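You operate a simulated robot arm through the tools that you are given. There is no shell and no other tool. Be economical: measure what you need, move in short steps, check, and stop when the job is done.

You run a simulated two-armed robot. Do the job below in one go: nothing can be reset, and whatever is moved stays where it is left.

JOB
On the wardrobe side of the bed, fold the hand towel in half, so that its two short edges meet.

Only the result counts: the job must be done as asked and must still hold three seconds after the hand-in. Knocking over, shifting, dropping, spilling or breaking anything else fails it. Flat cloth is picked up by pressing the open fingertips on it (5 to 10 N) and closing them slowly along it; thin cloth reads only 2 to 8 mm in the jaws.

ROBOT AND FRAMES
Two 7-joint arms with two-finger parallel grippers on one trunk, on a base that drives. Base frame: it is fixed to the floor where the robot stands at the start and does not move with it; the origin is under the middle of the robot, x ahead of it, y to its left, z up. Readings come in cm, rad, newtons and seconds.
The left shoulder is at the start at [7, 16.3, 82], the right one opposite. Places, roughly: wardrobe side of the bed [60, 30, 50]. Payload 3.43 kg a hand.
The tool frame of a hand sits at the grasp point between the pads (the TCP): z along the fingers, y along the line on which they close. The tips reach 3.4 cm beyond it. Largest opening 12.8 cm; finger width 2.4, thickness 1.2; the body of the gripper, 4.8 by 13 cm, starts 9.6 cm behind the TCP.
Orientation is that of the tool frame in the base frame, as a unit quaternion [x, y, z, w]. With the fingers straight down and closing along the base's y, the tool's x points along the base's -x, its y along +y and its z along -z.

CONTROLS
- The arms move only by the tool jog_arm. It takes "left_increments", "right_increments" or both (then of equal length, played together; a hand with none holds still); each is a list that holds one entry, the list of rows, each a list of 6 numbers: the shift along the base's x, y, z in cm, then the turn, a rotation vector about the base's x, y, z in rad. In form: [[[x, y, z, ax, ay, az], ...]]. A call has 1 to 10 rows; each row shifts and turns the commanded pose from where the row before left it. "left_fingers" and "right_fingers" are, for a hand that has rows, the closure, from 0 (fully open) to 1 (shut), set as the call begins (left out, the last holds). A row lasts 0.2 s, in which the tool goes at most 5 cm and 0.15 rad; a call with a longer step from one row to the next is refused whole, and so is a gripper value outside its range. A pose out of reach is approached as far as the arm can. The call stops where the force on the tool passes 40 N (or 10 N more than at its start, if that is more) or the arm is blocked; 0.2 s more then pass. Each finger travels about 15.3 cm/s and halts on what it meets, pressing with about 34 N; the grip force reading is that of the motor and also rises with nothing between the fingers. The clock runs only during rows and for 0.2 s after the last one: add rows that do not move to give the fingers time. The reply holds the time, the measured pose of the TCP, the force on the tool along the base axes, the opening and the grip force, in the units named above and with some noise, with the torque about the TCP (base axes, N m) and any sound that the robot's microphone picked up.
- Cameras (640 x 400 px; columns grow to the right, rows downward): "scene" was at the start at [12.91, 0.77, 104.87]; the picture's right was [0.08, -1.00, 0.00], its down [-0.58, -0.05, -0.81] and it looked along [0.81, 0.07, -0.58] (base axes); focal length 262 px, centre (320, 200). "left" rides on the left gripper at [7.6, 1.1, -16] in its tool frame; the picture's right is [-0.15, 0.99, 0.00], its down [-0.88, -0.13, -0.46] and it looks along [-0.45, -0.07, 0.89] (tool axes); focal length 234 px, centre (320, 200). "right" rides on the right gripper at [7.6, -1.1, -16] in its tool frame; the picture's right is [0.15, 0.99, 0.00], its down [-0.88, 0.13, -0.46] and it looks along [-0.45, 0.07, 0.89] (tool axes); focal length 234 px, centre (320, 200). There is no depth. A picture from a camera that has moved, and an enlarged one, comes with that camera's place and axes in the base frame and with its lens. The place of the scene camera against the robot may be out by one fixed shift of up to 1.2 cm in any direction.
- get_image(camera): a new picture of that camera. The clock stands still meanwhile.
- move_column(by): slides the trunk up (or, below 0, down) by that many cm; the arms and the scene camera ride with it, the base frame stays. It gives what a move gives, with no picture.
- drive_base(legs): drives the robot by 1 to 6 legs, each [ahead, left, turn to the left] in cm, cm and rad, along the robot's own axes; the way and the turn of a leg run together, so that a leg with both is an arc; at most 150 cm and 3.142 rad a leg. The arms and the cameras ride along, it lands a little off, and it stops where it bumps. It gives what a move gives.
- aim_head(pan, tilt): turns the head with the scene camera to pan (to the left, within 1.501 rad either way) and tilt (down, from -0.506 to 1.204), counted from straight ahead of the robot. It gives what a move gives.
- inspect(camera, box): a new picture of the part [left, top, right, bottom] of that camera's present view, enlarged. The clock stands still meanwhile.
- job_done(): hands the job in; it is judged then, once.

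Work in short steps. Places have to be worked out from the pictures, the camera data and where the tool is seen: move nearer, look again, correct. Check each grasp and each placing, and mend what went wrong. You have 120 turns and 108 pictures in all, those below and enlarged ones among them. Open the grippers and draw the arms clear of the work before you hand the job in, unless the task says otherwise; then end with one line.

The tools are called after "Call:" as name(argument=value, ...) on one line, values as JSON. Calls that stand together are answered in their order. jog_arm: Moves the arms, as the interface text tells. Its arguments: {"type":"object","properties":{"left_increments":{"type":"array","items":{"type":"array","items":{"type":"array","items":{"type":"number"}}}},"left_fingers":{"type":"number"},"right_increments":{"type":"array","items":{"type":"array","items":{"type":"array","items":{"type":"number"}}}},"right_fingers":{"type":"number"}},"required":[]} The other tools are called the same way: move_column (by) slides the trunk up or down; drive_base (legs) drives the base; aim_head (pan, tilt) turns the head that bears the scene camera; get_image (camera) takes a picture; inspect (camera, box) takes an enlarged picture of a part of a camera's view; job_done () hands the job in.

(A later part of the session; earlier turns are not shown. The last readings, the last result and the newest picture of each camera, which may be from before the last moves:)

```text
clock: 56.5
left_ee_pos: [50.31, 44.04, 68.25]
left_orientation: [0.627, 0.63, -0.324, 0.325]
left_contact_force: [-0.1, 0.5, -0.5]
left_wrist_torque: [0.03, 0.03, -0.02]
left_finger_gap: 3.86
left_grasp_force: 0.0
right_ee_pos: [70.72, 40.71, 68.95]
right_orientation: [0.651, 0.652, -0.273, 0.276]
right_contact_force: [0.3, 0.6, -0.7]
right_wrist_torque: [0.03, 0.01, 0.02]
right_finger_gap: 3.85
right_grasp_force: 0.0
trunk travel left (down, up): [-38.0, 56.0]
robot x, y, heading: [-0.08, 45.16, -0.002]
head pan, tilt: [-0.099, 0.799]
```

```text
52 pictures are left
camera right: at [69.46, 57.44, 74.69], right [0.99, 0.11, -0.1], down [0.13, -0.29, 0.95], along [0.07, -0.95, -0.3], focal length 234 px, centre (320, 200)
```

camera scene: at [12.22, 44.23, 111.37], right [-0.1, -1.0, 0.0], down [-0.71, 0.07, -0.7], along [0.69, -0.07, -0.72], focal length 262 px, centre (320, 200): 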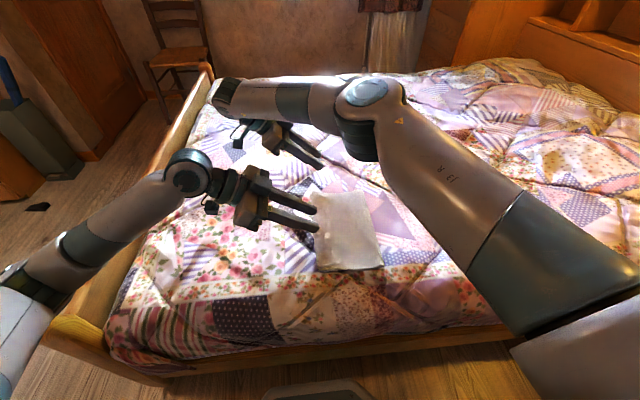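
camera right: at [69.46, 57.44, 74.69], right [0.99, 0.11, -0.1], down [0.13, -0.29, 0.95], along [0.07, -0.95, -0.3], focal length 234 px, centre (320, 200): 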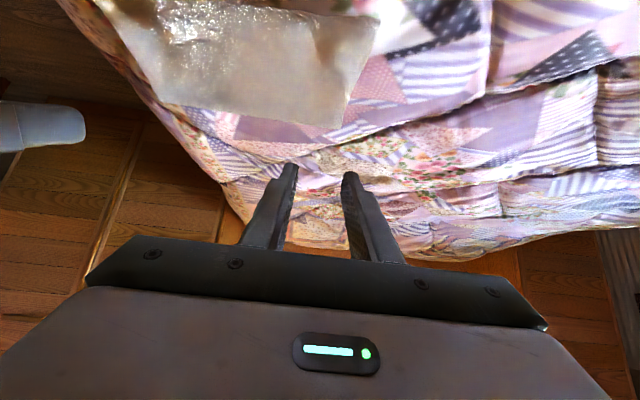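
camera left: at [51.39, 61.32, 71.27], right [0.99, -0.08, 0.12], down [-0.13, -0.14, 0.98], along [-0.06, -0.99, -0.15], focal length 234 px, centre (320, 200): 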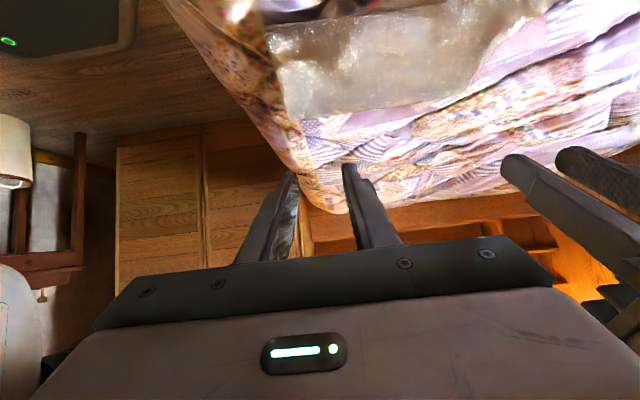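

The towel is folded. I'll lift the hands and turn them vertical to inspect the edges.

Call:
jog_arm(left_increments=[[[0, 0.5, 1, 0.15, 0, 0], [0, 0.5, 1, 0.15, 0, 0], [0, 0.5, 1, 0.15, 0, 0], [0, 0.5, 1, 0.15, 0, 0], [0, 0.5, 1, 0.15, 0, 0], [0, 0.5, 1, 0.15, 0, 0]]], right_increments=[[[0, 0.5, 1, 0.15, 0, 0], [0, 0.5, 1, 0.15, 0, 0], [0, 0.5, 1, 0.15, 0, 0], [0, 0.5, 1, 0.15, 0, 0], [0, 0.5, 1, 0.15, 0, 0], [0, 0.5, 1, 0, 0, 0]]])

Call:
get_image(camera="left")

Call:
get_image(camera="right")

Call:
inspect(camera="scene", box=[220, 160, 460, 310])

```text
clock: 57.9
left_ee_pos: [50.36, 46.98, 74.32]
left_orientation: [0.705, 0.708, -0.015, 0.019]
left_contact_force: [0.5, -0.3, -0.4]
left_wrist_torque: [0.01, 0.03, 0.05]
left_finger_gap: 3.85
left_grasp_force: 0.1
right_ee_pos: [70.58, 43.88, 75.1]
right_orientation: [0.707, 0.707, -0.014, 0.019]
right_contact_force: [0.0, 0.4, -0.2]
right_wrist_torque: [-0.01, -0.02, -0.03]
right_finger_gap: 3.84
right_grasp_force: 0.0
trunk travel left (down, up): [-38.0, 56.0]
robot x, y, heading: [0.05, 44.88, 0.001]
head pan, tilt: [-0.099, 0.799]
```

```text
51 pictures are left
camera left: at [51.36, 55.24, 89.86], right [0.99, -0.14, 0.01], down [-0.13, -0.86, 0.5], along [-0.06, -0.5, -0.87], focal length 234 px, centre (320, 200)
```

left: 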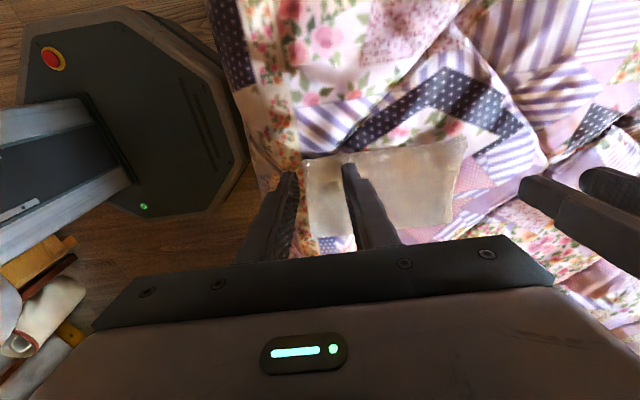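

```text
50 pictures are left
camera right: at [69.33, 52.13, 90.68], right [0.99, 0.15, 0.0], down [0.13, -0.86, 0.5], along [0.07, -0.49, -0.87], focal length 234 px, centre (320, 200)
```

right: 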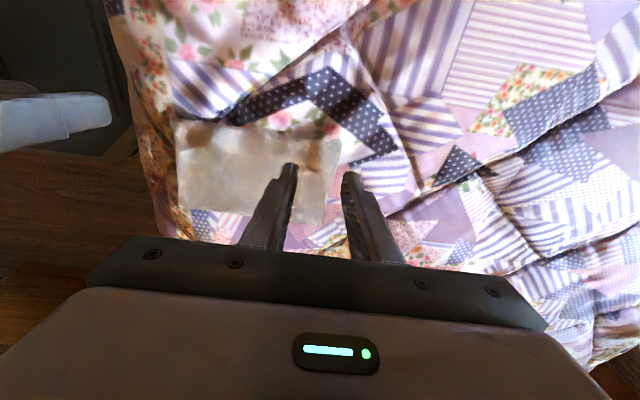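

```text
2.67 times, centred on (340, 235) of scene
camera zoom: at [12.18, 44.21, 111.37], right [-0.1, -1.0, 0.0], down [-0.71, 0.07, -0.7], along [0.69, -0.07, -0.72], focal length 699 px, centre (267, 107)
```

zoom: 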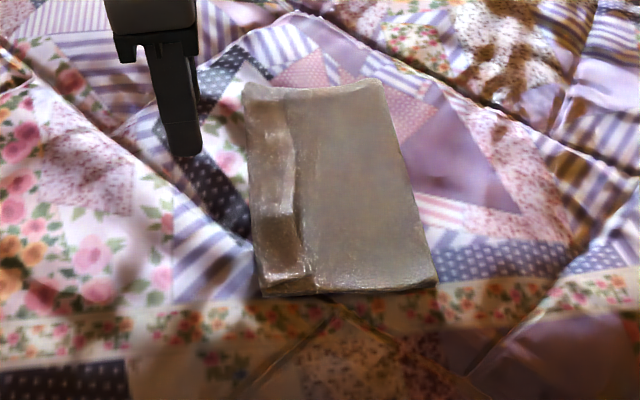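

The fold is neat on the right, but there is a strip along the left edge, either a turned-back lip or an exposed lower layer. I'll zoom in with the wrist cameras.

Call:
inspect(camera="left", box=[280, 110, 500, 250])

Call:
inspect(camera="right", box=[160, 100, 380, 240])

Call:
inspect(camera="scene", box=[295, 180, 395, 280])

```text
2.86 times, centred on (390, 180) of left
camera zoom: at [51.36, 55.24, 89.86], right [0.99, -0.14, 0.01], down [-0.13, -0.86, 0.5], along [-0.06, -0.5, -0.87], focal length 669 px, centre (120, 257)
```

zoom: 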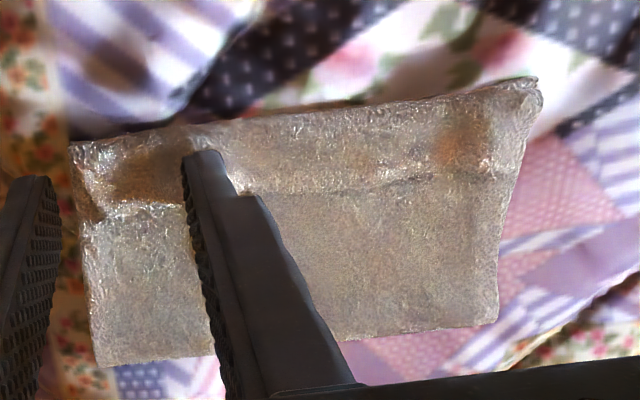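

```text
2.86 times, centred on (270, 170) of right
camera zoom: at [69.33, 52.13, 90.68], right [0.99, 0.15, 0.0], down [0.13, -0.86, 0.5], along [0.07, -0.49, -0.87], focal length 669 px, centre (463, 286)
```

zoom: 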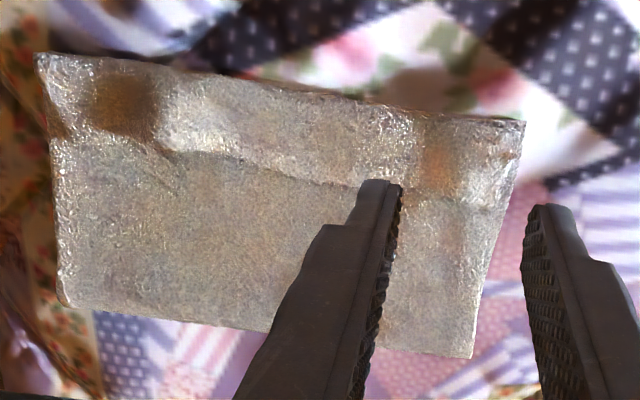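

```text
4.00 times, centred on (345, 230) of scene
camera zoom: at [12.18, 44.21, 111.37], right [-0.1, -1.0, 0.0], down [-0.71, 0.07, -0.7], along [0.69, -0.07, -0.72], focal length 1049 px, centre (220, 80)
```

zoom: 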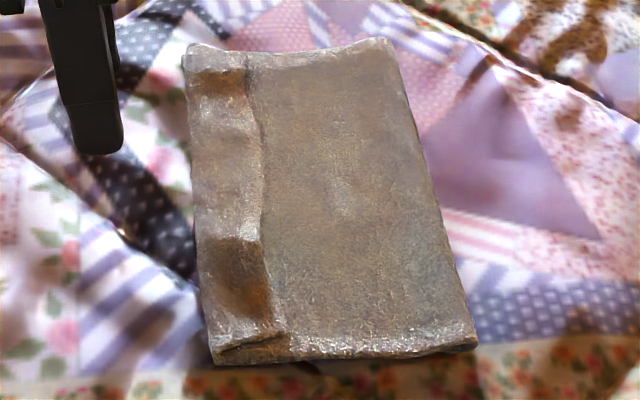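

The numbers (top visible 24–41, strip 36–41) show the last ~5 cm of the upper layer turned back on itself, because the first grip took more cloth than I judged. I'll regrip only about 1 cm at the free edge (y≈36–37), reopen the fold, and re-lay it. First I position above that edge.

Call:
jog_arm(left_increments=[[[0, -2.1, -1.5, 0.05, 0, 0], [0, -2.1, -2.5, 0, 0, 0], [0, -2.1, -2.5, 0, 0, 0], [0, -2.1, -2.5, 0, 0, 0], [0, -2, -2.5, 0, 0, 0], [0, 0, -2.5, 0, 0, 0], [0, 0, -2.3, 0, 0, 0]]], right_increments=[[[0, -1.7, -2.3, 0.05, 0, 0], [0, -1.7, -2.5, 0, 0, 0], [0, -1.7, -2.5, 0, 0, 0], [0, -1.7, -2.5, 0, 0, 0], [0, -1.6, -2.5, 0, 0, 0], [0, 0, -2.5, 0, 0, 0], [0, 0, -2.3, 0, 0, 0]]])

Call:
inspect(camera="left", box=[220, 60, 540, 260])

Call:
inspect(camera="right", box=[120, 60, 440, 260])

```text
clock: 59.5
left_ee_pos: [50.42, 36.51, 57.89]
left_orientation: [0.706, 0.708, 0.002, 0.003]
left_contact_force: [0.5, 0.3, -0.8]
left_wrist_torque: [-0.05, 0.03, 0.03]
left_finger_gap: 3.88
left_grasp_force: 0.1
right_ee_pos: [70.66, 35.27, 57.77]
right_orientation: [0.706, 0.708, 0.004, 0.002]
right_contact_force: [0.1, 0.1, 0.1]
right_wrist_torque: [0.03, -0.02, 0.02]
right_finger_gap: 3.84
right_grasp_force: 0.1
trunk travel left (down, up): [-38.0, 56.0]
robot x, y, heading: [0.25, 45.15, -0.002]
head pan, tilt: [-0.099, 0.799]
```

```text
2.00 times, centred on (380, 160) of left
camera zoom: at [51.47, 44.06, 73.9], right [0.99, -0.14, 0.01], down [-0.13, -0.88, 0.46], along [-0.06, -0.45, -0.89], focal length 468 px, centre (200, 280)
```

zoom: 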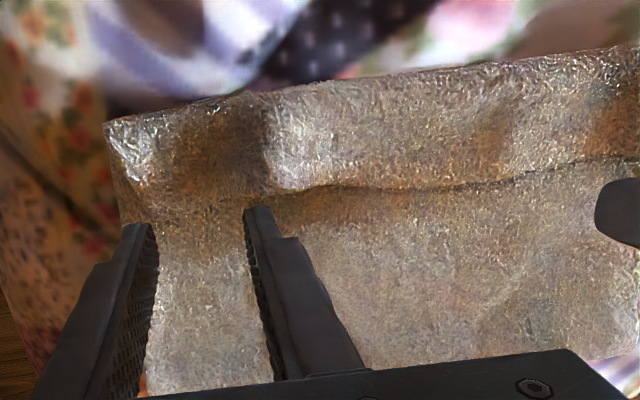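

```text
2.00 times, centred on (280, 160) of right
camera zoom: at [69.43, 42.89, 73.8], right [0.99, 0.15, 0.01], down [0.13, -0.88, 0.46], along [0.07, -0.45, -0.89], focal length 468 px, centre (400, 280)
```

zoom: 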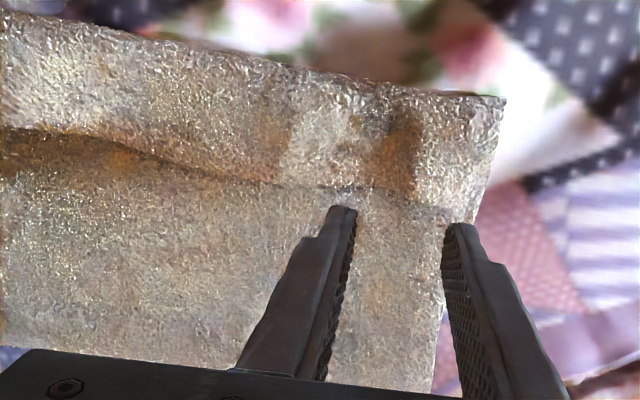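

The flap edge is at y≈37.2 (left) and 36.1 (right), with its ends at x≈47.7 and 72.5. I'll fine-adjust so about 1.3 cm is under the fingers, and lower to near contact.

Call:
jog_arm(left_increments=[[[0.8, 0.6, 0, 0, 0, 0], [0, 0, -1, 0, 0, 0], [0, 0, -1, 0, 0, 0], [0, 0, -0.4, 0, 0, 0], [0, 0, -0.2, 0, 0, 0]]], right_increments=[[[-1, 0.8, 0, 0, 0, 0], [0, 0, -1, 0, 0, 0], [0, 0, -1, 0, 0, 0], [0, 0, -0.4, 0, 0, 0], [0, 0, -0.2, 0, 0, 0]]])

Call:
inspect(camera="left", box=[220, 60, 540, 260])

Call:
inspect(camera="right", box=[120, 60, 440, 260])

```text
clock: 60.7
left_ee_pos: [51.24, 37.0, 55.4]
left_orientation: [0.706, 0.708, 0.001, 0.003]
left_contact_force: [0.0, 0.1, 0.0]
left_wrist_torque: [-0.01, -0.03, -0.02]
left_finger_gap: 3.84
left_grasp_force: 0.1
right_ee_pos: [69.61, 36.22, 55.37]
right_orientation: [0.707, 0.707, 0.003, 0.002]
right_contact_force: [0.3, 0.7, -0.7]
right_wrist_torque: [0.0, -0.02, 0.0]
right_finger_gap: 3.82
right_grasp_force: 0.1
trunk travel left (down, up): [-38.0, 56.0]
robot x, y, heading: [-0.1, 44.79, 0.006]
head pan, tilt: [-0.099, 0.799]
```

```text
2.00 times, centred on (380, 160) of left
camera zoom: at [52.23, 44.65, 71.31], right [0.99, -0.14, 0.01], down [-0.13, -0.88, 0.46], along [-0.06, -0.45, -0.89], focal length 468 px, centre (200, 280)
```

zoom: 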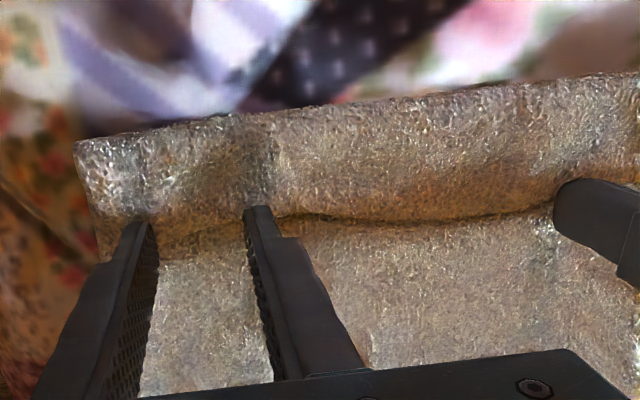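

```text
2.00 times, centred on (280, 160) of right
camera zoom: at [68.35, 43.76, 71.29], right [0.99, 0.15, 0.01], down [0.13, -0.88, 0.46], along [0.07, -0.45, -0.89], focal length 468 px, centre (400, 280)
```

zoom: 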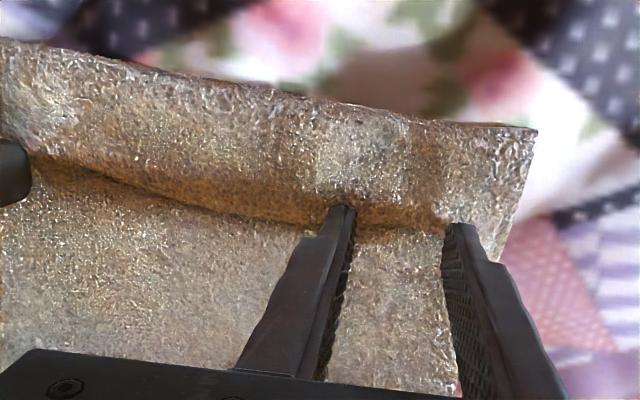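

Overlap is about 0.8 cm now. I'll move 0.5 cm further onto the flap and lower to light contact.

Call:
jog_arm(left_increments=[[[0, 0.5, 0, 0, 0, 0], [0, 0, -0.2, 0, 0, 0], [0, 0, -0.2, 0, 0, 0], [0, 0, -0.1, 0, 0, 0]]], right_increments=[[[0, 0.5, 0, 0, 0, 0], [0, 0, -0.2, 0, 0, 0], [0, 0, -0.2, 0, 0, 0], [0, 0, -0.1, 0, 0, 0]]])

```text
clock: 61.7
left_ee_pos: [51.25, 37.56, 54.84]
left_orientation: [0.706, 0.708, 0.0, 0.003]
left_contact_force: [0.4, -0.3, 0.7]
left_wrist_torque: [-0.01, 0.02, -0.01]
left_finger_gap: 3.86
left_grasp_force: 0.0
right_ee_pos: [69.56, 36.66, 54.87]
right_orientation: [0.707, 0.707, 0.003, 0.001]
right_contact_force: [-0.1, -1.0, 0.1]
right_wrist_torque: [-0.03, 0.01, -0.04]
right_finger_gap: 3.82
right_grasp_force: 0.0
trunk travel left (down, up): [-38.0, 56.0]
robot x, y, heading: [-0.05, 45.22, -0.001]
head pan, tilt: [-0.099, 0.799]
```

No contact yet, so I'll lower a little more.

Call:
jog_arm(left_increments=[[[0, 0, -0.2, 0, 0, 0], [0, 0, -0.2, 0, 0, 0], [0, 0, -0.1, 0, 0, 0]]], right_increments=[[[0, 0, -0.2, 0, 0, 0], [0, 0, -0.2, 0, 0, 0], [0, 0, -0.1, 0, 0, 0]]])

```text
clock: 62.5
left_ee_pos: [51.08, 37.52, 54.47]
left_orientation: [0.706, 0.708, 0.001, 0.004]
left_contact_force: [0.8, -0.3, 3.1]
left_wrist_torque: [0.05, -0.03, -0.02]
left_finger_gap: 3.83
left_grasp_force: 0.0
right_ee_pos: [69.5, 36.76, 54.32]
right_orientation: [0.707, 0.707, 0.003, 0.003]
right_contact_force: [-0.2, 0.2, 4.3]
right_wrist_torque: [0.03, 0.01, 0.0]
right_finger_gap: 3.84
right_grasp_force: 0.1
trunk travel left (down, up): [-38.0, 56.0]
robot x, y, heading: [0.21, 44.8, -0.001]
head pan, tilt: [-0.099, 0.799]
```

The contact is light at 3–4 N. I'll press slightly more and close slowly to gather only the top flap.

Call:
jog_arm(left_increments=[[[0, 0, -0.06, 0, 0, 0], [0, 0, 0, 0, 0, 0]]], right_increments=[[[0, 0, -0.03, 0, 0, 0], [0, 0, 0, 0, 0, 0]]], left_fingers=0.75, right_fingers=0.75)

Call:
jog_arm(left_increments=[[[0, 0, 0, 0, 0, 0], [0, 0, 0, 0, 0, 0]]], right_increments=[[[0, 0, 0, 0, 0, 0], [0, 0, 0, 0, 0, 0]]], left_fingers=0.82, right_fingers=0.82)

Call:
inspect(camera="left", box=[220, 60, 540, 260])

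Call:
inspect(camera="right", box=[120, 60, 440, 260])

```text
clock: 63.1
left_ee_pos: [51.14, 37.64, 54.42]
left_orientation: [0.706, 0.709, 0.001, 0.003]
left_contact_force: [-0.3, -0.5, 4.1]
left_wrist_torque: [0.01, 0.03, -0.01]
left_finger_gap: 3.05
left_grasp_force: 0.0
right_ee_pos: [69.56, 36.86, 54.33]
right_orientation: [0.707, 0.707, 0.003, 0.002]
right_contact_force: [0.6, -1.1, 5.0]
right_wrist_torque: [0.03, 0.05, 0.03]
right_finger_gap: 3.03
right_grasp_force: 0.0
trunk travel left (down, up): [-38.0, 56.0]
robot x, y, heading: [0.26, 45.09, -0.0]
head pan, tilt: [-0.099, 0.799]
```

```text
clock: 63.7
left_ee_pos: [51.12, 37.49, 54.37]
left_orientation: [0.706, 0.708, 0.001, 0.004]
left_contact_force: [0.3, -0.3, 3.9]
left_wrist_torque: [0.03, -0.01, -0.03]
left_finger_gap: 2.2
left_grasp_force: 0.1
right_ee_pos: [69.57, 36.7, 54.37]
right_orientation: [0.707, 0.707, 0.003, 0.002]
right_contact_force: [-0.9, 0.3, 4.6]
right_wrist_torque: [0.01, -0.01, -0.06]
right_finger_gap: 2.19
right_grasp_force: 0.1
trunk travel left (down, up): [-38.0, 56.0]
robot x, y, heading: [-0.43, 44.63, -0.001]
head pan, tilt: [-0.099, 0.799]
```

```text
2.00 times, centred on (380, 160) of left
camera zoom: at [52.13, 45.13, 70.32], right [0.99, -0.14, 0.01], down [-0.13, -0.88, 0.46], along [-0.06, -0.45, -0.89], focal length 468 px, centre (200, 280)
```

zoom: 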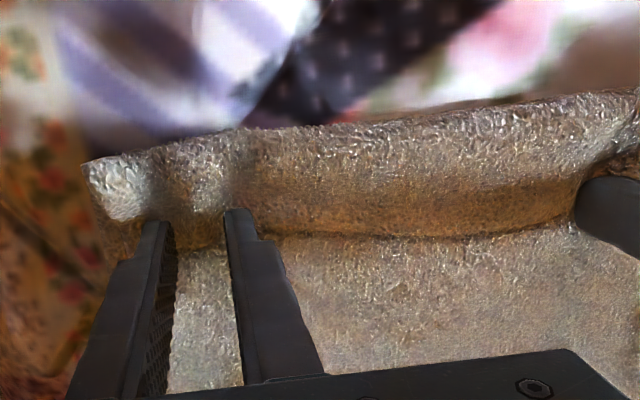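

```text
2.00 times, centred on (280, 160) of right
camera zoom: at [68.3, 44.23, 70.34], right [0.99, 0.15, 0.01], down [0.13, -0.88, 0.46], along [0.07, -0.45, -0.89], focal length 468 px, centre (400, 280)
```

zoom: 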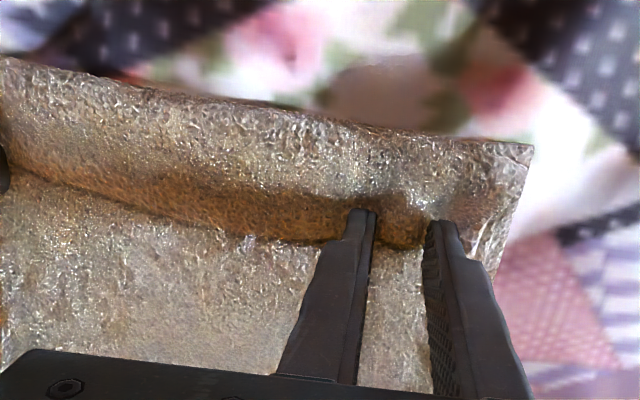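

The flap is gathering between the fingers, and the layer behind it stays flat. I'll finish closing.

Call:
jog_arm(left_increments=[[[0, 0, 0, 0, 0, 0], [0, 0, 0, 0, 0, 0]]], right_increments=[[[0, 0, 0, 0, 0, 0], [0, 0, 0, 0, 0, 0]]], left_fingers=0.9, right_fingers=0.9)

Call:
jog_arm(left_increments=[[[0, 0, 0, 0, 0, 0], [0, 0, 0, 0, 0, 0], [0, 0, 0, 0, 0, 0]]], right_increments=[[[0, 0, 0, 0, 0, 0], [0, 0, 0, 0, 0, 0], [0, 0, 0, 0, 0, 0]]], left_fingers=1.0, right_fingers=1.0)

Call:
jog_arm(left_increments=[[[0, 0, 0.8, 0, 0, 0], [0, 0, 1, 0, 0, 0], [0, 0, 1, 0, 0, 0], [0, 0, 1, 0, 0, 0]]], right_increments=[[[0, 0, 0.8, 0, 0, 0], [0, 0, 1, 0, 0, 0], [0, 0, 1, 0, 0, 0], [0, 0, 1, 0, 0, 0]]])

Call:
get_image(camera="left")

Call:
get_image(camera="right")

Call:
get_image(camera="scene")

```text
clock: 64.3
left_ee_pos: [51.13, 37.62, 54.4]
left_orientation: [0.706, 0.709, 0.001, 0.004]
left_contact_force: [0.0, 0.4, 3.9]
left_wrist_torque: [-0.01, 0.01, -0.02]
left_finger_gap: 1.22
left_grasp_force: 0.0
right_ee_pos: [69.52, 36.74, 54.3]
right_orientation: [0.708, 0.706, 0.003, 0.002]
right_contact_force: [-1.2, 0.8, 5.4]
right_wrist_torque: [0.04, -0.01, -0.02]
right_finger_gap: 1.22
right_grasp_force: 0.0
trunk travel left (down, up): [-38.0, 56.0]
robot x, y, heading: [0.0, 44.99, -0.004]
head pan, tilt: [-0.099, 0.799]
```

```text
clock: 65.1
left_ee_pos: [51.15, 37.57, 54.39]
left_orientation: [0.706, 0.708, 0.001, 0.003]
left_contact_force: [4.3, -0.5, 3.6]
left_wrist_torque: [0.03, -0.15, -0.01]
left_finger_gap: 0.34
left_grasp_force: 33.9
right_ee_pos: [69.61, 36.67, 54.32]
right_orientation: [0.707, 0.707, 0.003, 0.002]
right_contact_force: [-0.9, 0.5, 6.5]
right_wrist_torque: [0.03, 0.05, -0.01]
right_finger_gap: 0.35
right_grasp_force: 33.7
trunk travel left (down, up): [-38.0, 56.0]
robot x, y, heading: [-0.11, 45.17, 0.001]
head pan, tilt: [-0.099, 0.799]
```

```text
clock: 66.1
left_ee_pos: [51.2, 37.56, 58.12]
left_orientation: [0.706, 0.708, 0.001, 0.003]
left_contact_force: [1.2, 0.1, -0.4]
left_wrist_torque: [-0.01, -0.03, 0.05]
left_finger_gap: 0.32
left_grasp_force: 34.0
right_ee_pos: [69.53, 36.68, 57.99]
right_orientation: [0.707, 0.707, 0.003, 0.002]
right_contact_force: [-2.0, -0.6, 0.0]
right_wrist_torque: [0.01, 0.07, 0.04]
right_finger_gap: 0.34
right_grasp_force: 34.1
trunk travel left (down, up): [-38.0, 56.0]
robot x, y, heading: [-0.01, 45.08, 0.002]
head pan, tilt: [-0.099, 0.799]
```

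```text
39 pictures are left
camera left: at [52.17, 45.17, 74.07], right [0.99, -0.14, 0.01], down [-0.13, -0.88, 0.46], along [-0.06, -0.45, -0.89], focal length 234 px, centre (320, 200)
```

left: 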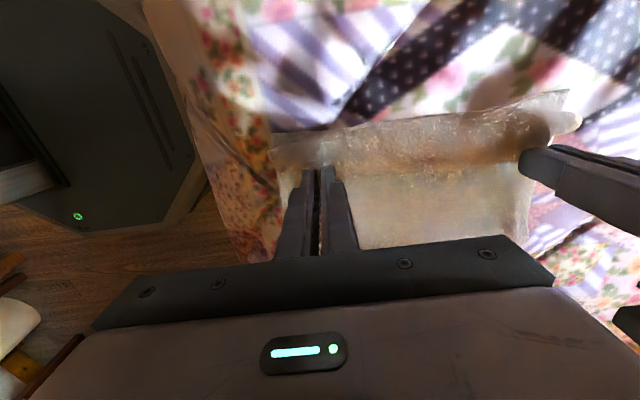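

```text
38 pictures are left
camera right: at [68.32, 44.23, 74.11], right [0.99, 0.15, 0.01], down [0.13, -0.88, 0.46], along [0.07, -0.45, -0.89], focal length 234 px, centre (320, 200)
```

right: 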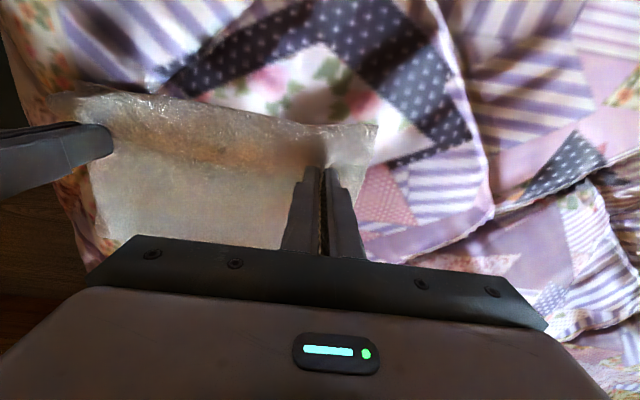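

```text
37 pictures are left
camera scene: at [12.2, 44.21, 111.37], right [-0.1, -1.0, 0.0], down [-0.71, 0.07, -0.7], along [0.69, -0.07, -0.72], focal length 262 px, centre (320, 200)
```

scene: 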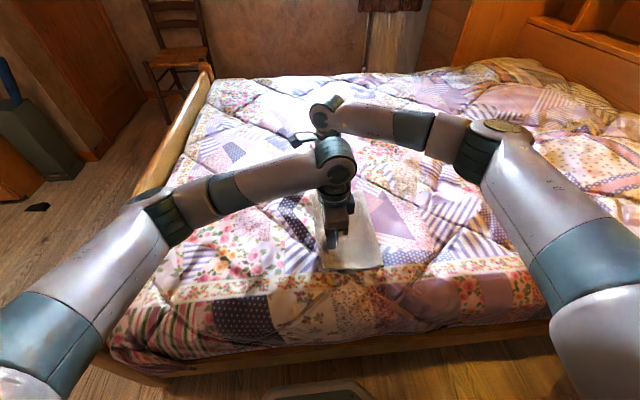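

Each jaw holds just the flap edge (gap 0.33 cm, double thickness). I'll lift the upper layer back up along the arc, tilting the hands 1.05 rad so that fingers point back to the right.

Call:
jog_arm(left_increments=[[[0, -0.6, 1.6, 0, 0, 0], [0, -0.8, 1.6, -0.15, 0, 0], [0, -0.8, 1.6, -0.15, 0, 0], [0, -0.8, 1.6, -0.15, 0, 0], [0, -0.8, 1.6, -0.15, 0, 0], [0, -0.8, 1.5, -0.15, 0, 0], [0, -0.8, 1.5, -0.15, 0, 0], [0, -0.8, 1.2, -0.15, 0, 0]]], right_increments=[[[0, -0.6, 1.6, 0, 0, 0], [0, -0.7, 1.6, -0.15, 0, 0], [0, -0.7, 1.6, -0.15, 0, 0], [0, -0.7, 1.6, -0.15, 0, 0], [0, -0.7, 1.6, -0.15, 0, 0], [0, -0.7, 1.5, -0.15, 0, 0], [0, -0.7, 1.5, -0.15, 0, 0], [0, -0.7, 1.2, -0.15, 0, 0]]])

Call:
get_image(camera="left")

Call:
get_image(camera="scene")

```text
clock: 67.9
left_ee_pos: [51.22, 31.44, 70.41]
left_orientation: [0.609, 0.612, -0.356, 0.357]
left_contact_force: [1.4, 0.9, -0.2]
left_wrist_torque: [0.02, 0.04, 0.02]
left_finger_gap: 0.33
left_grasp_force: 34.1
right_ee_pos: [69.56, 31.35, 70.39]
right_orientation: [0.61, 0.613, -0.353, 0.357]
right_contact_force: [-2.0, -0.1, -0.9]
right_wrist_torque: [0.0, 0.08, -0.07]
right_finger_gap: 0.32
right_grasp_force: 33.9
trunk travel left (down, up): [-38.0, 56.0]
robot x, y, heading: [-0.06, 45.3, 0.004]
head pan, tilt: [-0.099, 0.799]
```

```text
36 pictures are left
camera left: at [52.21, 48.98, 71.64], right [0.99, -0.07, 0.13], down [-0.13, -0.04, 0.99], along [-0.06, -1.0, -0.05], focal length 234 px, centre (320, 200)
```

left: 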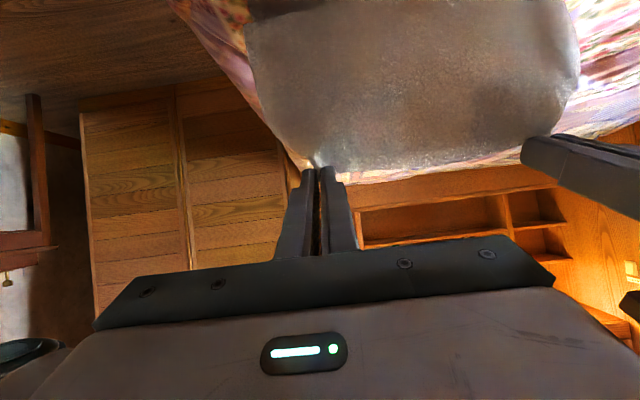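

```text
35 pictures are left
camera scene: at [12.22, 44.27, 111.38], right [-0.1, -1.0, 0.0], down [-0.71, 0.07, -0.7], along [0.69, -0.07, -0.72], focal length 262 px, centre (320, 200)
```

scene: 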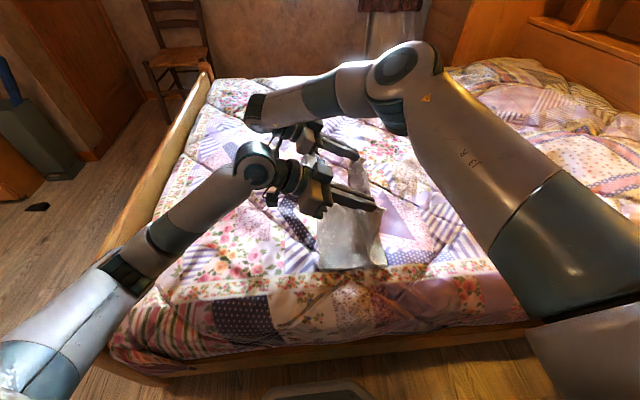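

The upper layer is up again, held right at its edge. I'll step the base 2.5 cm further left for right-arm reach (hands retreat first), then sweep down most of the arc.

Call:
jog_arm(left_increments=[[[0, -0.8, 0, 0, 0, 0], [0, -0.9, 0, 0, 0, 0], [0, -0.8, 0, 0, 0, 0]]], right_increments=[[[0, -0.8, 0, 0, 0, 0], [0, -0.9, 0, 0, 0, 0], [0, -0.8, 0, 0, 0, 0]]])

Call:
drive_base(legs=[[0, 2.5, 0]])

Call:
jog_arm(left_increments=[[[0, 0.92, -0.8, 0.05, 0, 0], [0, 0.92, -0.8, 0.05, 0, 0], [0, 0.92, -0.8, 0, 0, 0], [0, 0.92, -0.8, 0, 0, 0], [0, 0.92, -0.8, 0, 0, 0], [0, 0.8, -1.1, 0, 0, 0], [0, 0.8, -1.1, 0, 0, 0], [0, 0.8, -1.1, 0, 0, 0], [0, 0.8, -1.1, 0, 0, 0], [0, 0.8, -1.1, 0, 0, 0]]], right_increments=[[[0.05, 0.9, -0.8, 0.05, 0, 0], [0.05, 0.9, -0.8, 0.05, 0, 0], [0.05, 0.9, -0.8, 0.05, 0, 0], [0.05, 0.9, -0.8, 0.05, 0, 0], [0.05, 0.9, -0.8, 0, 0, 0], [0.05, 0.8, -1.1, 0, 0, 0], [0.05, 0.8, -1.1, 0, 0, 0], [0.05, 0.8, -1.1, 0, 0, 0], [0, 0.8, -1.1, 0, 0, 0], [0, 0.8, -1.1, 0, 0, 0]]])

Call:
get_image(camera="left")

Call:
get_image(camera="right")

Call:
get_image(camera="scene")

```text
clock: 68.7
left_ee_pos: [51.16, 28.95, 70.34]
left_orientation: [0.609, 0.614, -0.354, 0.357]
left_contact_force: [1.8, 0.4, -0.7]
left_wrist_torque: [0.0, -0.04, 0.01]
left_finger_gap: 0.3
left_grasp_force: 34.1
right_ee_pos: [69.53, 28.74, 70.29]
right_orientation: [0.61, 0.614, -0.352, 0.356]
right_contact_force: [-0.8, -0.5, 0.2]
right_wrist_torque: [0.0, 0.06, -0.05]
right_finger_gap: 0.32
right_grasp_force: 34.1
trunk travel left (down, up): [-38.0, 56.0]
robot x, y, heading: [-0.02, 45.2, -0.005]
head pan, tilt: [-0.099, 0.799]
```

```text
clock: 69.5
left_ee_pos: [51.23, 31.51, 70.3]
left_orientation: [0.609, 0.613, -0.354, 0.357]
left_contact_force: [1.8, 1.0, 0.8]
left_wrist_torque: [0.0, 0.03, 0.01]
left_finger_gap: 0.35
left_grasp_force: 34.0
right_ee_pos: [69.54, 31.26, 70.21]
right_orientation: [0.611, 0.613, -0.352, 0.356]
right_contact_force: [-0.6, 0.1, -0.1]
right_wrist_torque: [0.03, 0.03, -0.07]
right_finger_gap: 0.37
right_grasp_force: 34.1
trunk travel left (down, up): [-38.0, 56.0]
robot x, y, heading: [-0.28, 47.41, -0.002]
head pan, tilt: [-0.099, 0.799]
```

```text
clock: 71.7
left_ee_pos: [51.14, 40.02, 60.71]
left_orientation: [0.627, 0.63, -0.323, 0.325]
left_contact_force: [4.4, -0.1, 0.0]
left_wrist_torque: [-0.02, -0.04, 0.11]
left_finger_gap: 0.31
left_grasp_force: 33.8
right_ee_pos: [69.95, 39.93, 60.82]
right_orientation: [0.643, 0.646, -0.289, 0.292]
right_contact_force: [-3.2, 0.2, 0.5]
right_wrist_torque: [0.01, 0.12, -0.12]
right_finger_gap: 0.34
right_grasp_force: 34.5
trunk travel left (down, up): [-38.0, 56.0]
robot x, y, heading: [0.22, 47.53, 0.001]
head pan, tilt: [-0.099, 0.799]
```

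```text
34 pictures are left
camera left: at [52.2, 57.35, 63.83], right [0.99, -0.08, 0.12], down [-0.13, -0.14, 0.98], along [-0.06, -0.99, -0.15], focal length 234 px, centre (320, 200)
```

left: 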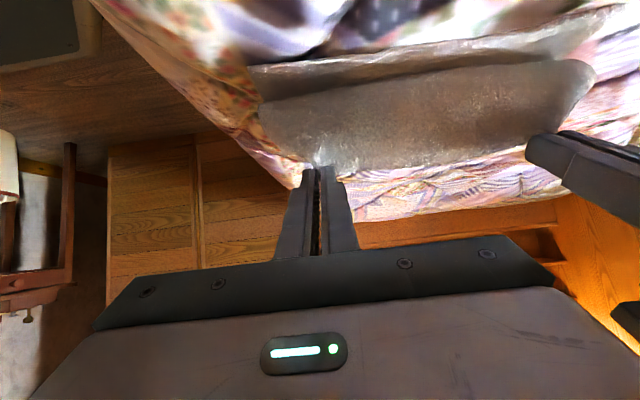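

```text
33 pictures are left
camera right: at [68.72, 56.77, 65.67], right [0.99, 0.1, -0.11], down [0.13, -0.24, 0.96], along [0.07, -0.97, -0.25], focal length 234 px, centre (320, 200)
```

right: 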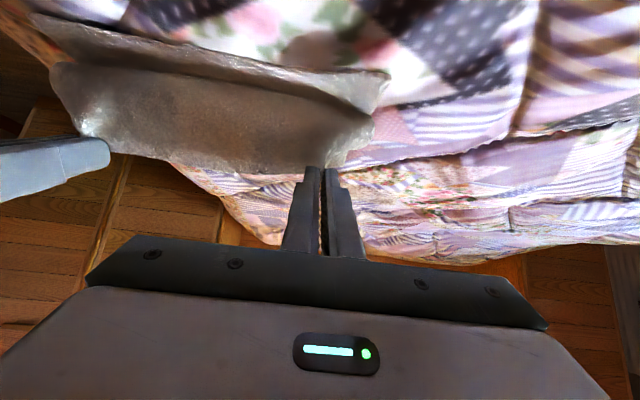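

```text
32 pictures are left
camera scene: at [12.23, 46.74, 111.37], right [-0.1, -1.0, 0.0], down [-0.71, 0.07, -0.7], along [0.69, -0.07, -0.72], focal length 262 px, centre (320, 200)
```

scene: 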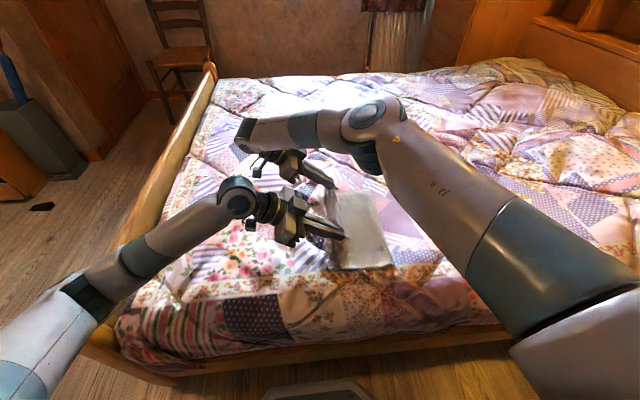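

The cloth hangs slack from the grips, because my earlier high pass dragged the fold line to y≈24. I'll carry the edge back right to y≈17 so the lower half lies down again to y≈21, then return on a properly taut arc.

Call:
jog_arm(left_increments=[[[0, -1.2, 1.3, 0, 0, 0], [0, -1.2, 1.3, 0, 0, 0], [0, -1.2, 1.3, 0, 0, 0], [0, -1.2, 1.3, 0, 0, 0], [0, -1.2, 1.3, 0, 0, 0], [0, -1.4, 0.7, 0, 0, 0], [0, -1.4, 0.7, 0, 0, 0], [0, -1.4, 0.7, 0, 0, 0], [0, -1.4, 0.7, 0, 0, 0], [0, -1.4, 0.7, 0, 0, 0]]], right_increments=[[[0, -1.2, 1.3, 0, 0, 0], [0, -1.2, 1.3, 0, 0, 0], [0, -1.2, 1.3, 0, 0, 0], [0, -1.2, 1.3, 0, 0, 0], [0, -1.2, 1.3, 0, 0, 0], [0, -1.4, 0.7, 0, 0, 0], [0, -1.4, 0.7, 0, 0, 0], [0, -1.4, 0.7, 0, 0, 0], [0, -1.4, 0.7, 0, 0, 0], [0, -1.4, 0.7, 0, 0, 0]]])

Call:
jog_arm(left_increments=[[[0, -1.5, 0.1, 0, 0, 0], [0, -1.5, 0.1, 0, 0, 0], [0, -1.5, 0.1, 0, 0, 0], [0, -1.5, 0, 0, 0, 0], [0, -1.5, -0.2, 0, 0, 0], [0, -1, -0.4, 0, 0, 0], [0, -1, -0.5, 0, 0, 0], [0, 0, 0, 0, 0, 0], [0, 0, 0, 0, 0, 0]]], right_increments=[[[0, -1.5, 0.1, 0, 0, 0], [0, -1.5, 0.1, 0, 0, 0], [0, -1.5, 0.1, 0, 0, 0], [0, -1.5, 0, 0, 0, 0], [0, -1.5, -0.2, 0, 0, 0], [0, -1, -0.4, 0, 0, 0], [0, -1, -0.5, 0, 0, 0], [0, 0, 0, 0, 0, 0], [0, 0, 0, 0, 0, 0]]])

Call:
get_image(camera="left")

Call:
inspect(camera="scene", box=[220, 100, 540, 300])

```text
clock: 73.9
left_ee_pos: [51.21, 26.92, 70.94]
left_orientation: [0.626, 0.63, -0.323, 0.326]
left_contact_force: [4.8, 0.5, 0.3]
left_wrist_torque: [0.07, -0.08, 0.15]
left_finger_gap: 0.32
left_grasp_force: 33.4
right_ee_pos: [69.96, 26.61, 70.73]
right_orientation: [0.643, 0.646, -0.289, 0.294]
right_contact_force: [-3.7, -0.3, 0.1]
right_wrist_torque: [0.0, 0.16, -0.11]
right_finger_gap: 0.34
right_grasp_force: 33.9
trunk travel left (down, up): [-38.0, 56.0]
robot x, y, heading: [0.1, 47.33, 0.0]
head pan, tilt: [-0.099, 0.799]
```

```text
clock: 75.9
left_ee_pos: [51.19, 17.45, 69.97]
left_orientation: [0.626, 0.631, -0.323, 0.327]
left_contact_force: [4.7, 0.8, 0.3]
left_wrist_torque: [0.02, -0.06, 0.16]
left_finger_gap: 0.33
left_grasp_force: 34.4
right_ee_pos: [70.08, 17.21, 70.01]
right_orientation: [0.643, 0.646, -0.289, 0.293]
right_contact_force: [-4.3, 0.9, -0.2]
right_wrist_torque: [-0.02, 0.18, -0.06]
right_finger_gap: 0.31
right_grasp_force: 34.4
trunk travel left (down, up): [-38.0, 56.0]
robot x, y, heading: [0.28, 47.32, 0.0]
head pan, tilt: [-0.099, 0.799]
```

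```text
31 pictures are left
camera left: at [52.21, 34.84, 73.08], right [0.99, -0.08, 0.12], down [-0.13, -0.14, 0.98], along [-0.06, -0.99, -0.15], focal length 234 px, centre (320, 200)
```

left: 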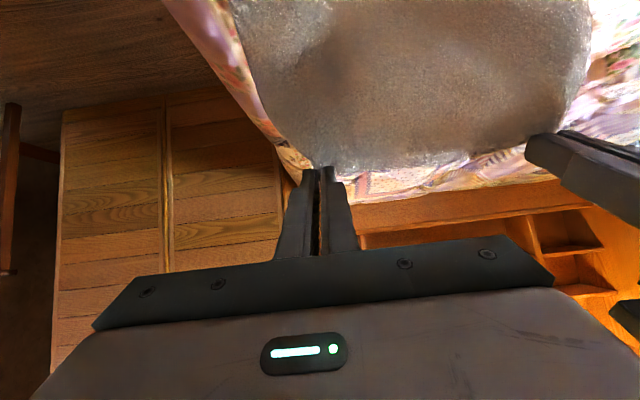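

```text
2.00 times, centred on (380, 200) of scene
camera zoom: at [12.22, 46.69, 111.37], right [-0.1, -1.0, 0.0], down [-0.71, 0.07, -0.7], along [0.69, -0.07, -0.72], focal length 524 px, centre (200, 200)
```

zoom: 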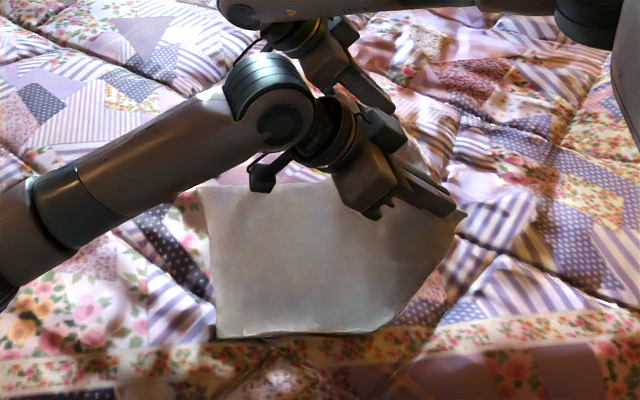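

The lower half now lies flat to y≈19–20 and its left edge is at y≈40.6. I'll swing over on a taut arc of radius ~19.2 about (20.3, 50).

Call:
jog_arm(left_increments=[[[0, 1.42, 0.3, 0, 0, 0], [0, 1.42, 0.3, 0, 0, 0], [0, 1.42, 0.3, 0, 0, 0], [0, 1.42, 0.3, 0, 0, 0], [0, 1.42, 0.2, 0, 0, 0], [0, 1.42, 0.1, 0, 0, 0], [0, 1.43, 0, 0, 0, 0], [0, 1.46, -0.5, 0, 0, 0], [0, 1.46, -0.7, 0, 0, 0], [0, 1.46, -0.8, 0, 0, 0]]], right_increments=[[[0, 1.42, 0.3, 0, 0, 0], [0, 1.42, 0.3, 0, 0, 0], [0, 1.42, 0.3, 0, 0, 0], [0, 1.42, 0.3, 0, 0, 0], [0, 1.42, 0.3, 0, 0, 0], [0, 1.42, 0.1, 0, 0, 0], [0, 1.43, 0, 0, 0, 0], [0, 1.46, -0.5, 0, 0, 0], [0, 1.46, -0.7, 0, 0, 0], [0, 1.46, -0.8, 0, 0, 0]]])

Call:
jog_arm(left_increments=[[[0, 1.46, -0.8, 0, 0, 0], [0, 1.46, -1, 0, 0, 0], [0, 1.08, -1.28, 0, 0, 0], [0, 1.08, -1.28, 0, 0, 0], [0, 1.08, -1.28, 0, 0, 0], [0, 1.08, -1.28, 0, 0, 0]]], right_increments=[[[0, 1.46, -0.8, 0, 0, 0], [0, 1.46, -1, 0, 0, 0], [0, 1.08, -1.28, 0, 0, 0], [0, 1.08, -1.28, 0, 0, 0], [0, 1.08, -1.28, 0, 0, 0], [0, 1.08, -1.28, 0, 0, 0]]])

Call:
get_image(camera="left")

Call:
get_image(camera="right")

Call:
inspect(camera="scene", box=[220, 100, 540, 300])

```text
clock: 78.1
left_ee_pos: [51.27, 31.84, 69.5]
left_orientation: [0.626, 0.631, -0.323, 0.326]
left_contact_force: [3.9, -0.2, -1.0]
left_wrist_torque: [0.02, -0.05, 0.13]
left_finger_gap: 0.34
left_grasp_force: 33.7
right_ee_pos: [70.02, 31.53, 69.49]
right_orientation: [0.644, 0.646, -0.289, 0.293]
right_contact_force: [-3.5, 0.8, 0.7]
right_wrist_torque: [-0.01, 0.12, -0.07]
right_finger_gap: 0.31
right_grasp_force: 34.4
trunk travel left (down, up): [-38.0, 56.0]
robot x, y, heading: [0.13, 47.38, 0.002]
head pan, tilt: [-0.099, 0.799]
```

```text
clock: 79.5
left_ee_pos: [51.12, 39.04, 62.51]
left_orientation: [0.626, 0.63, -0.324, 0.326]
left_contact_force: [4.3, 0.6, 0.0]
left_wrist_torque: [0.01, -0.07, 0.13]
left_finger_gap: 0.32
left_grasp_force: 34.6
right_ee_pos: [69.98, 38.79, 62.73]
right_orientation: [0.644, 0.645, -0.289, 0.292]
right_contact_force: [-4.7, 0.3, -0.8]
right_wrist_torque: [0.01, 0.16, -0.09]
right_finger_gap: 0.32
right_grasp_force: 33.9
trunk travel left (down, up): [-38.0, 56.0]
robot x, y, heading: [0.08, 47.15, 0.0]
head pan, tilt: [-0.099, 0.799]
```

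```text
29 pictures are left
camera left: at [52.23, 56.43, 65.59], right [0.99, -0.08, 0.12], down [-0.13, -0.14, 0.98], along [-0.06, -0.99, -0.15], focal length 234 px, centre (320, 200)
```

left: 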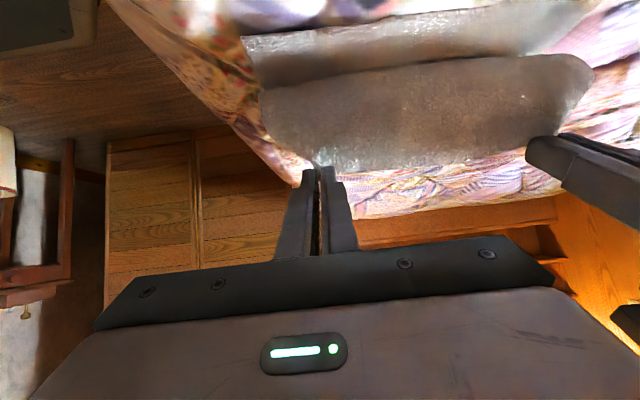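

```text
28 pictures are left
camera right: at [68.82, 55.76, 67.59], right [0.99, 0.1, -0.11], down [0.13, -0.24, 0.96], along [0.07, -0.97, -0.25], focal length 234 px, centre (320, 200)
```

right: 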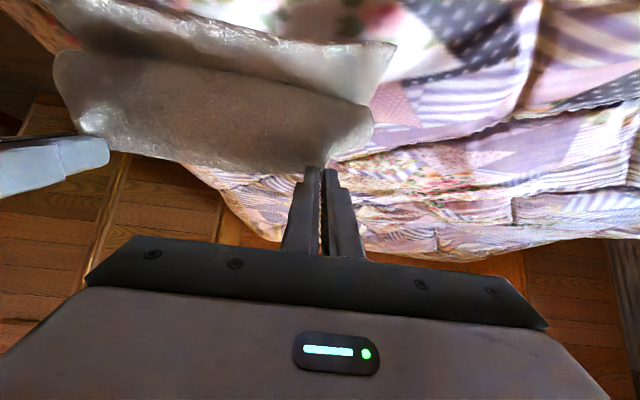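

```text
2.00 times, centred on (380, 200) of scene
camera zoom: at [12.23, 46.74, 111.37], right [-0.1, -1.0, 0.0], down [-0.71, 0.07, -0.7], along [0.69, -0.07, -0.72], focal length 524 px, centre (200, 200)
```

zoom: 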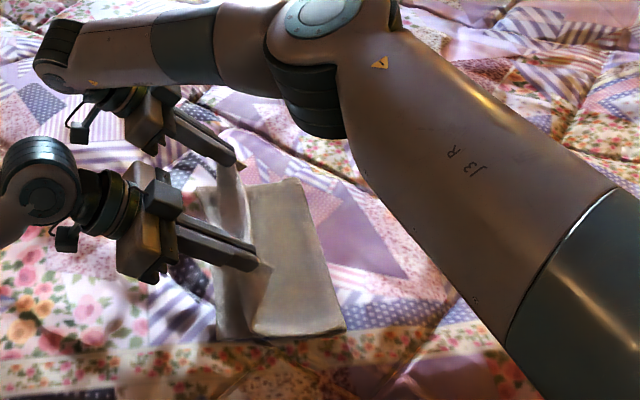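

The clamped cloth leaves the grips heading left, so it keeps sagging, and the right arm can't tilt further on this side. Laying toward the right allows far more tilt, with room for elbows and cameras. So I'll unfold the towel flat again and fold its left edge over to the right instead. First I carry the edge back.

Call:
jog_arm(left_increments=[[[0, -1.8, 1.6, 0, 0, 0], [0, -1.8, 1.6, 0, 0, 0], [0, -1.8, 1.5, 0, 0, 0], [0, -1.8, 1.4, 0, 0, 0], [0, -1.8, 1.2, 0, 0, 0], [0, -1.8, 0.8, 0, 0, 0]]], right_increments=[[[0, -1.8, 1.6, 0, 0, 0], [0, -1.8, 1.6, 0, 0, 0], [0, -1.8, 1.5, 0, 0, 0], [0, -1.8, 1.4, 0, 0, 0], [0, -1.8, 1.2, 0, 0, 0], [0, -1.8, 0.8, 0, 0, 0]]])

Call:
drive_base(legs=[[0, -5, 0], [0, -5, 0]])

Call:
jog_arm(left_increments=[[[0, -0.7, -1.3, 0.136, 0, 0], [0, -0.7, -1.3, 0.136, 0, 0], [0, -0.7, -1.3, 0.136, 0, 0], [0, -0.7, -1.3, 0.136, 0, 0], [0, -0.7, -1.3, 0.136, 0, 0], [0, -0.7, -1.3, 0.136, 0, 0], [0, -0.7, -1.2, 0.134, 0, 0]]], right_increments=[[[0, -0.7, -1.3, 0.121, 0, 0], [0, -0.7, -1.3, 0.121, 0, 0], [0, -0.7, -1.3, 0.121, 0, 0], [0, -0.7, -1.3, 0.121, 0, 0], [0, -0.7, -1.3, 0.121, 0, 0], [0, -0.7, -1.3, 0.121, 0, 0], [0, -0.7, -1.2, 0.121, 0, 0]]])

Call:
get_image(camera="scene")

```text
clock: 80.9
left_ee_pos: [51.28, 28.16, 70.61]
left_orientation: [0.626, 0.631, -0.323, 0.326]
left_contact_force: [2.3, 0.5, -0.1]
left_wrist_torque: [0.01, -0.08, 0.05]
left_finger_gap: 0.36
left_grasp_force: 34.0
right_ee_pos: [70.01, 28.0, 70.7]
right_orientation: [0.643, 0.646, -0.289, 0.293]
right_contact_force: [-2.3, 0.3, 0.1]
right_wrist_torque: [0.04, 0.09, -0.06]
right_finger_gap: 0.35
right_grasp_force: 34.2
trunk travel left (down, up): [-38.0, 56.0]
robot x, y, heading: [0.41, 47.44, 0.0]
head pan, tilt: [-0.099, 0.799]
```

```text
clock: 82.3
left_ee_pos: [51.3, 18.15, 70.75]
left_orientation: [0.627, 0.63, -0.323, 0.325]
left_contact_force: [1.9, -0.1, -0.5]
left_wrist_torque: [0.03, -0.01, 0.07]
left_finger_gap: 0.32
left_grasp_force: 34.1
right_ee_pos: [69.92, 17.95, 70.72]
right_orientation: [0.644, 0.645, -0.289, 0.292]
right_contact_force: [-2.2, -0.7, -0.8]
right_wrist_torque: [0.04, 0.12, -0.05]
right_finger_gap: 0.34
right_grasp_force: 34.7
trunk travel left (down, up): [-38.0, 56.0]
robot x, y, heading: [0.12, 37.3, -0.001]
head pan, tilt: [-0.099, 0.799]
```

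```text
clock: 83.9
left_ee_pos: [51.32, 13.31, 61.76]
left_orientation: [0.706, 0.708, 0.002, 0.002]
left_contact_force: [2.4, 0.3, -0.2]
left_wrist_torque: [0.01, -0.08, 0.0]
left_finger_gap: 0.33
left_grasp_force: 34.3
right_ee_pos: [70.03, 13.04, 61.62]
right_orientation: [0.707, 0.707, 0.003, 0.001]
right_contact_force: [-2.2, 0.1, 0.3]
right_wrist_torque: [0.02, 0.13, 0.04]
right_finger_gap: 0.33
right_grasp_force: 34.1
trunk travel left (down, up): [-38.0, 56.0]
robot x, y, heading: [-0.18, 37.66, -0.003]
head pan, tilt: [-0.099, 0.799]
```

```text
26 pictures are left
camera scene: at [12.22, 36.58, 111.37], right [-0.1, -1.0, 0.0], down [-0.71, 0.07, -0.7], along [0.69, -0.07, -0.72], focal length 262 px, centre (320, 200)
```

scene: 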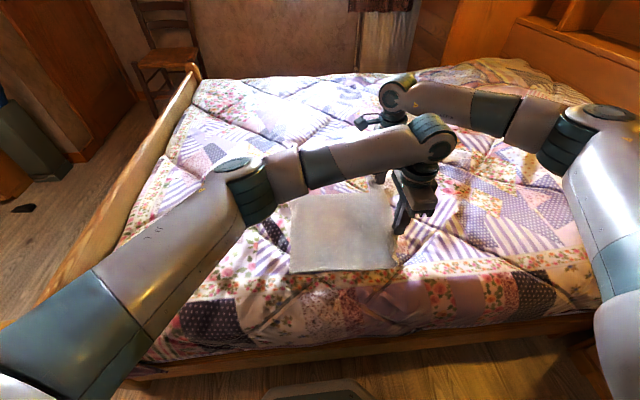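

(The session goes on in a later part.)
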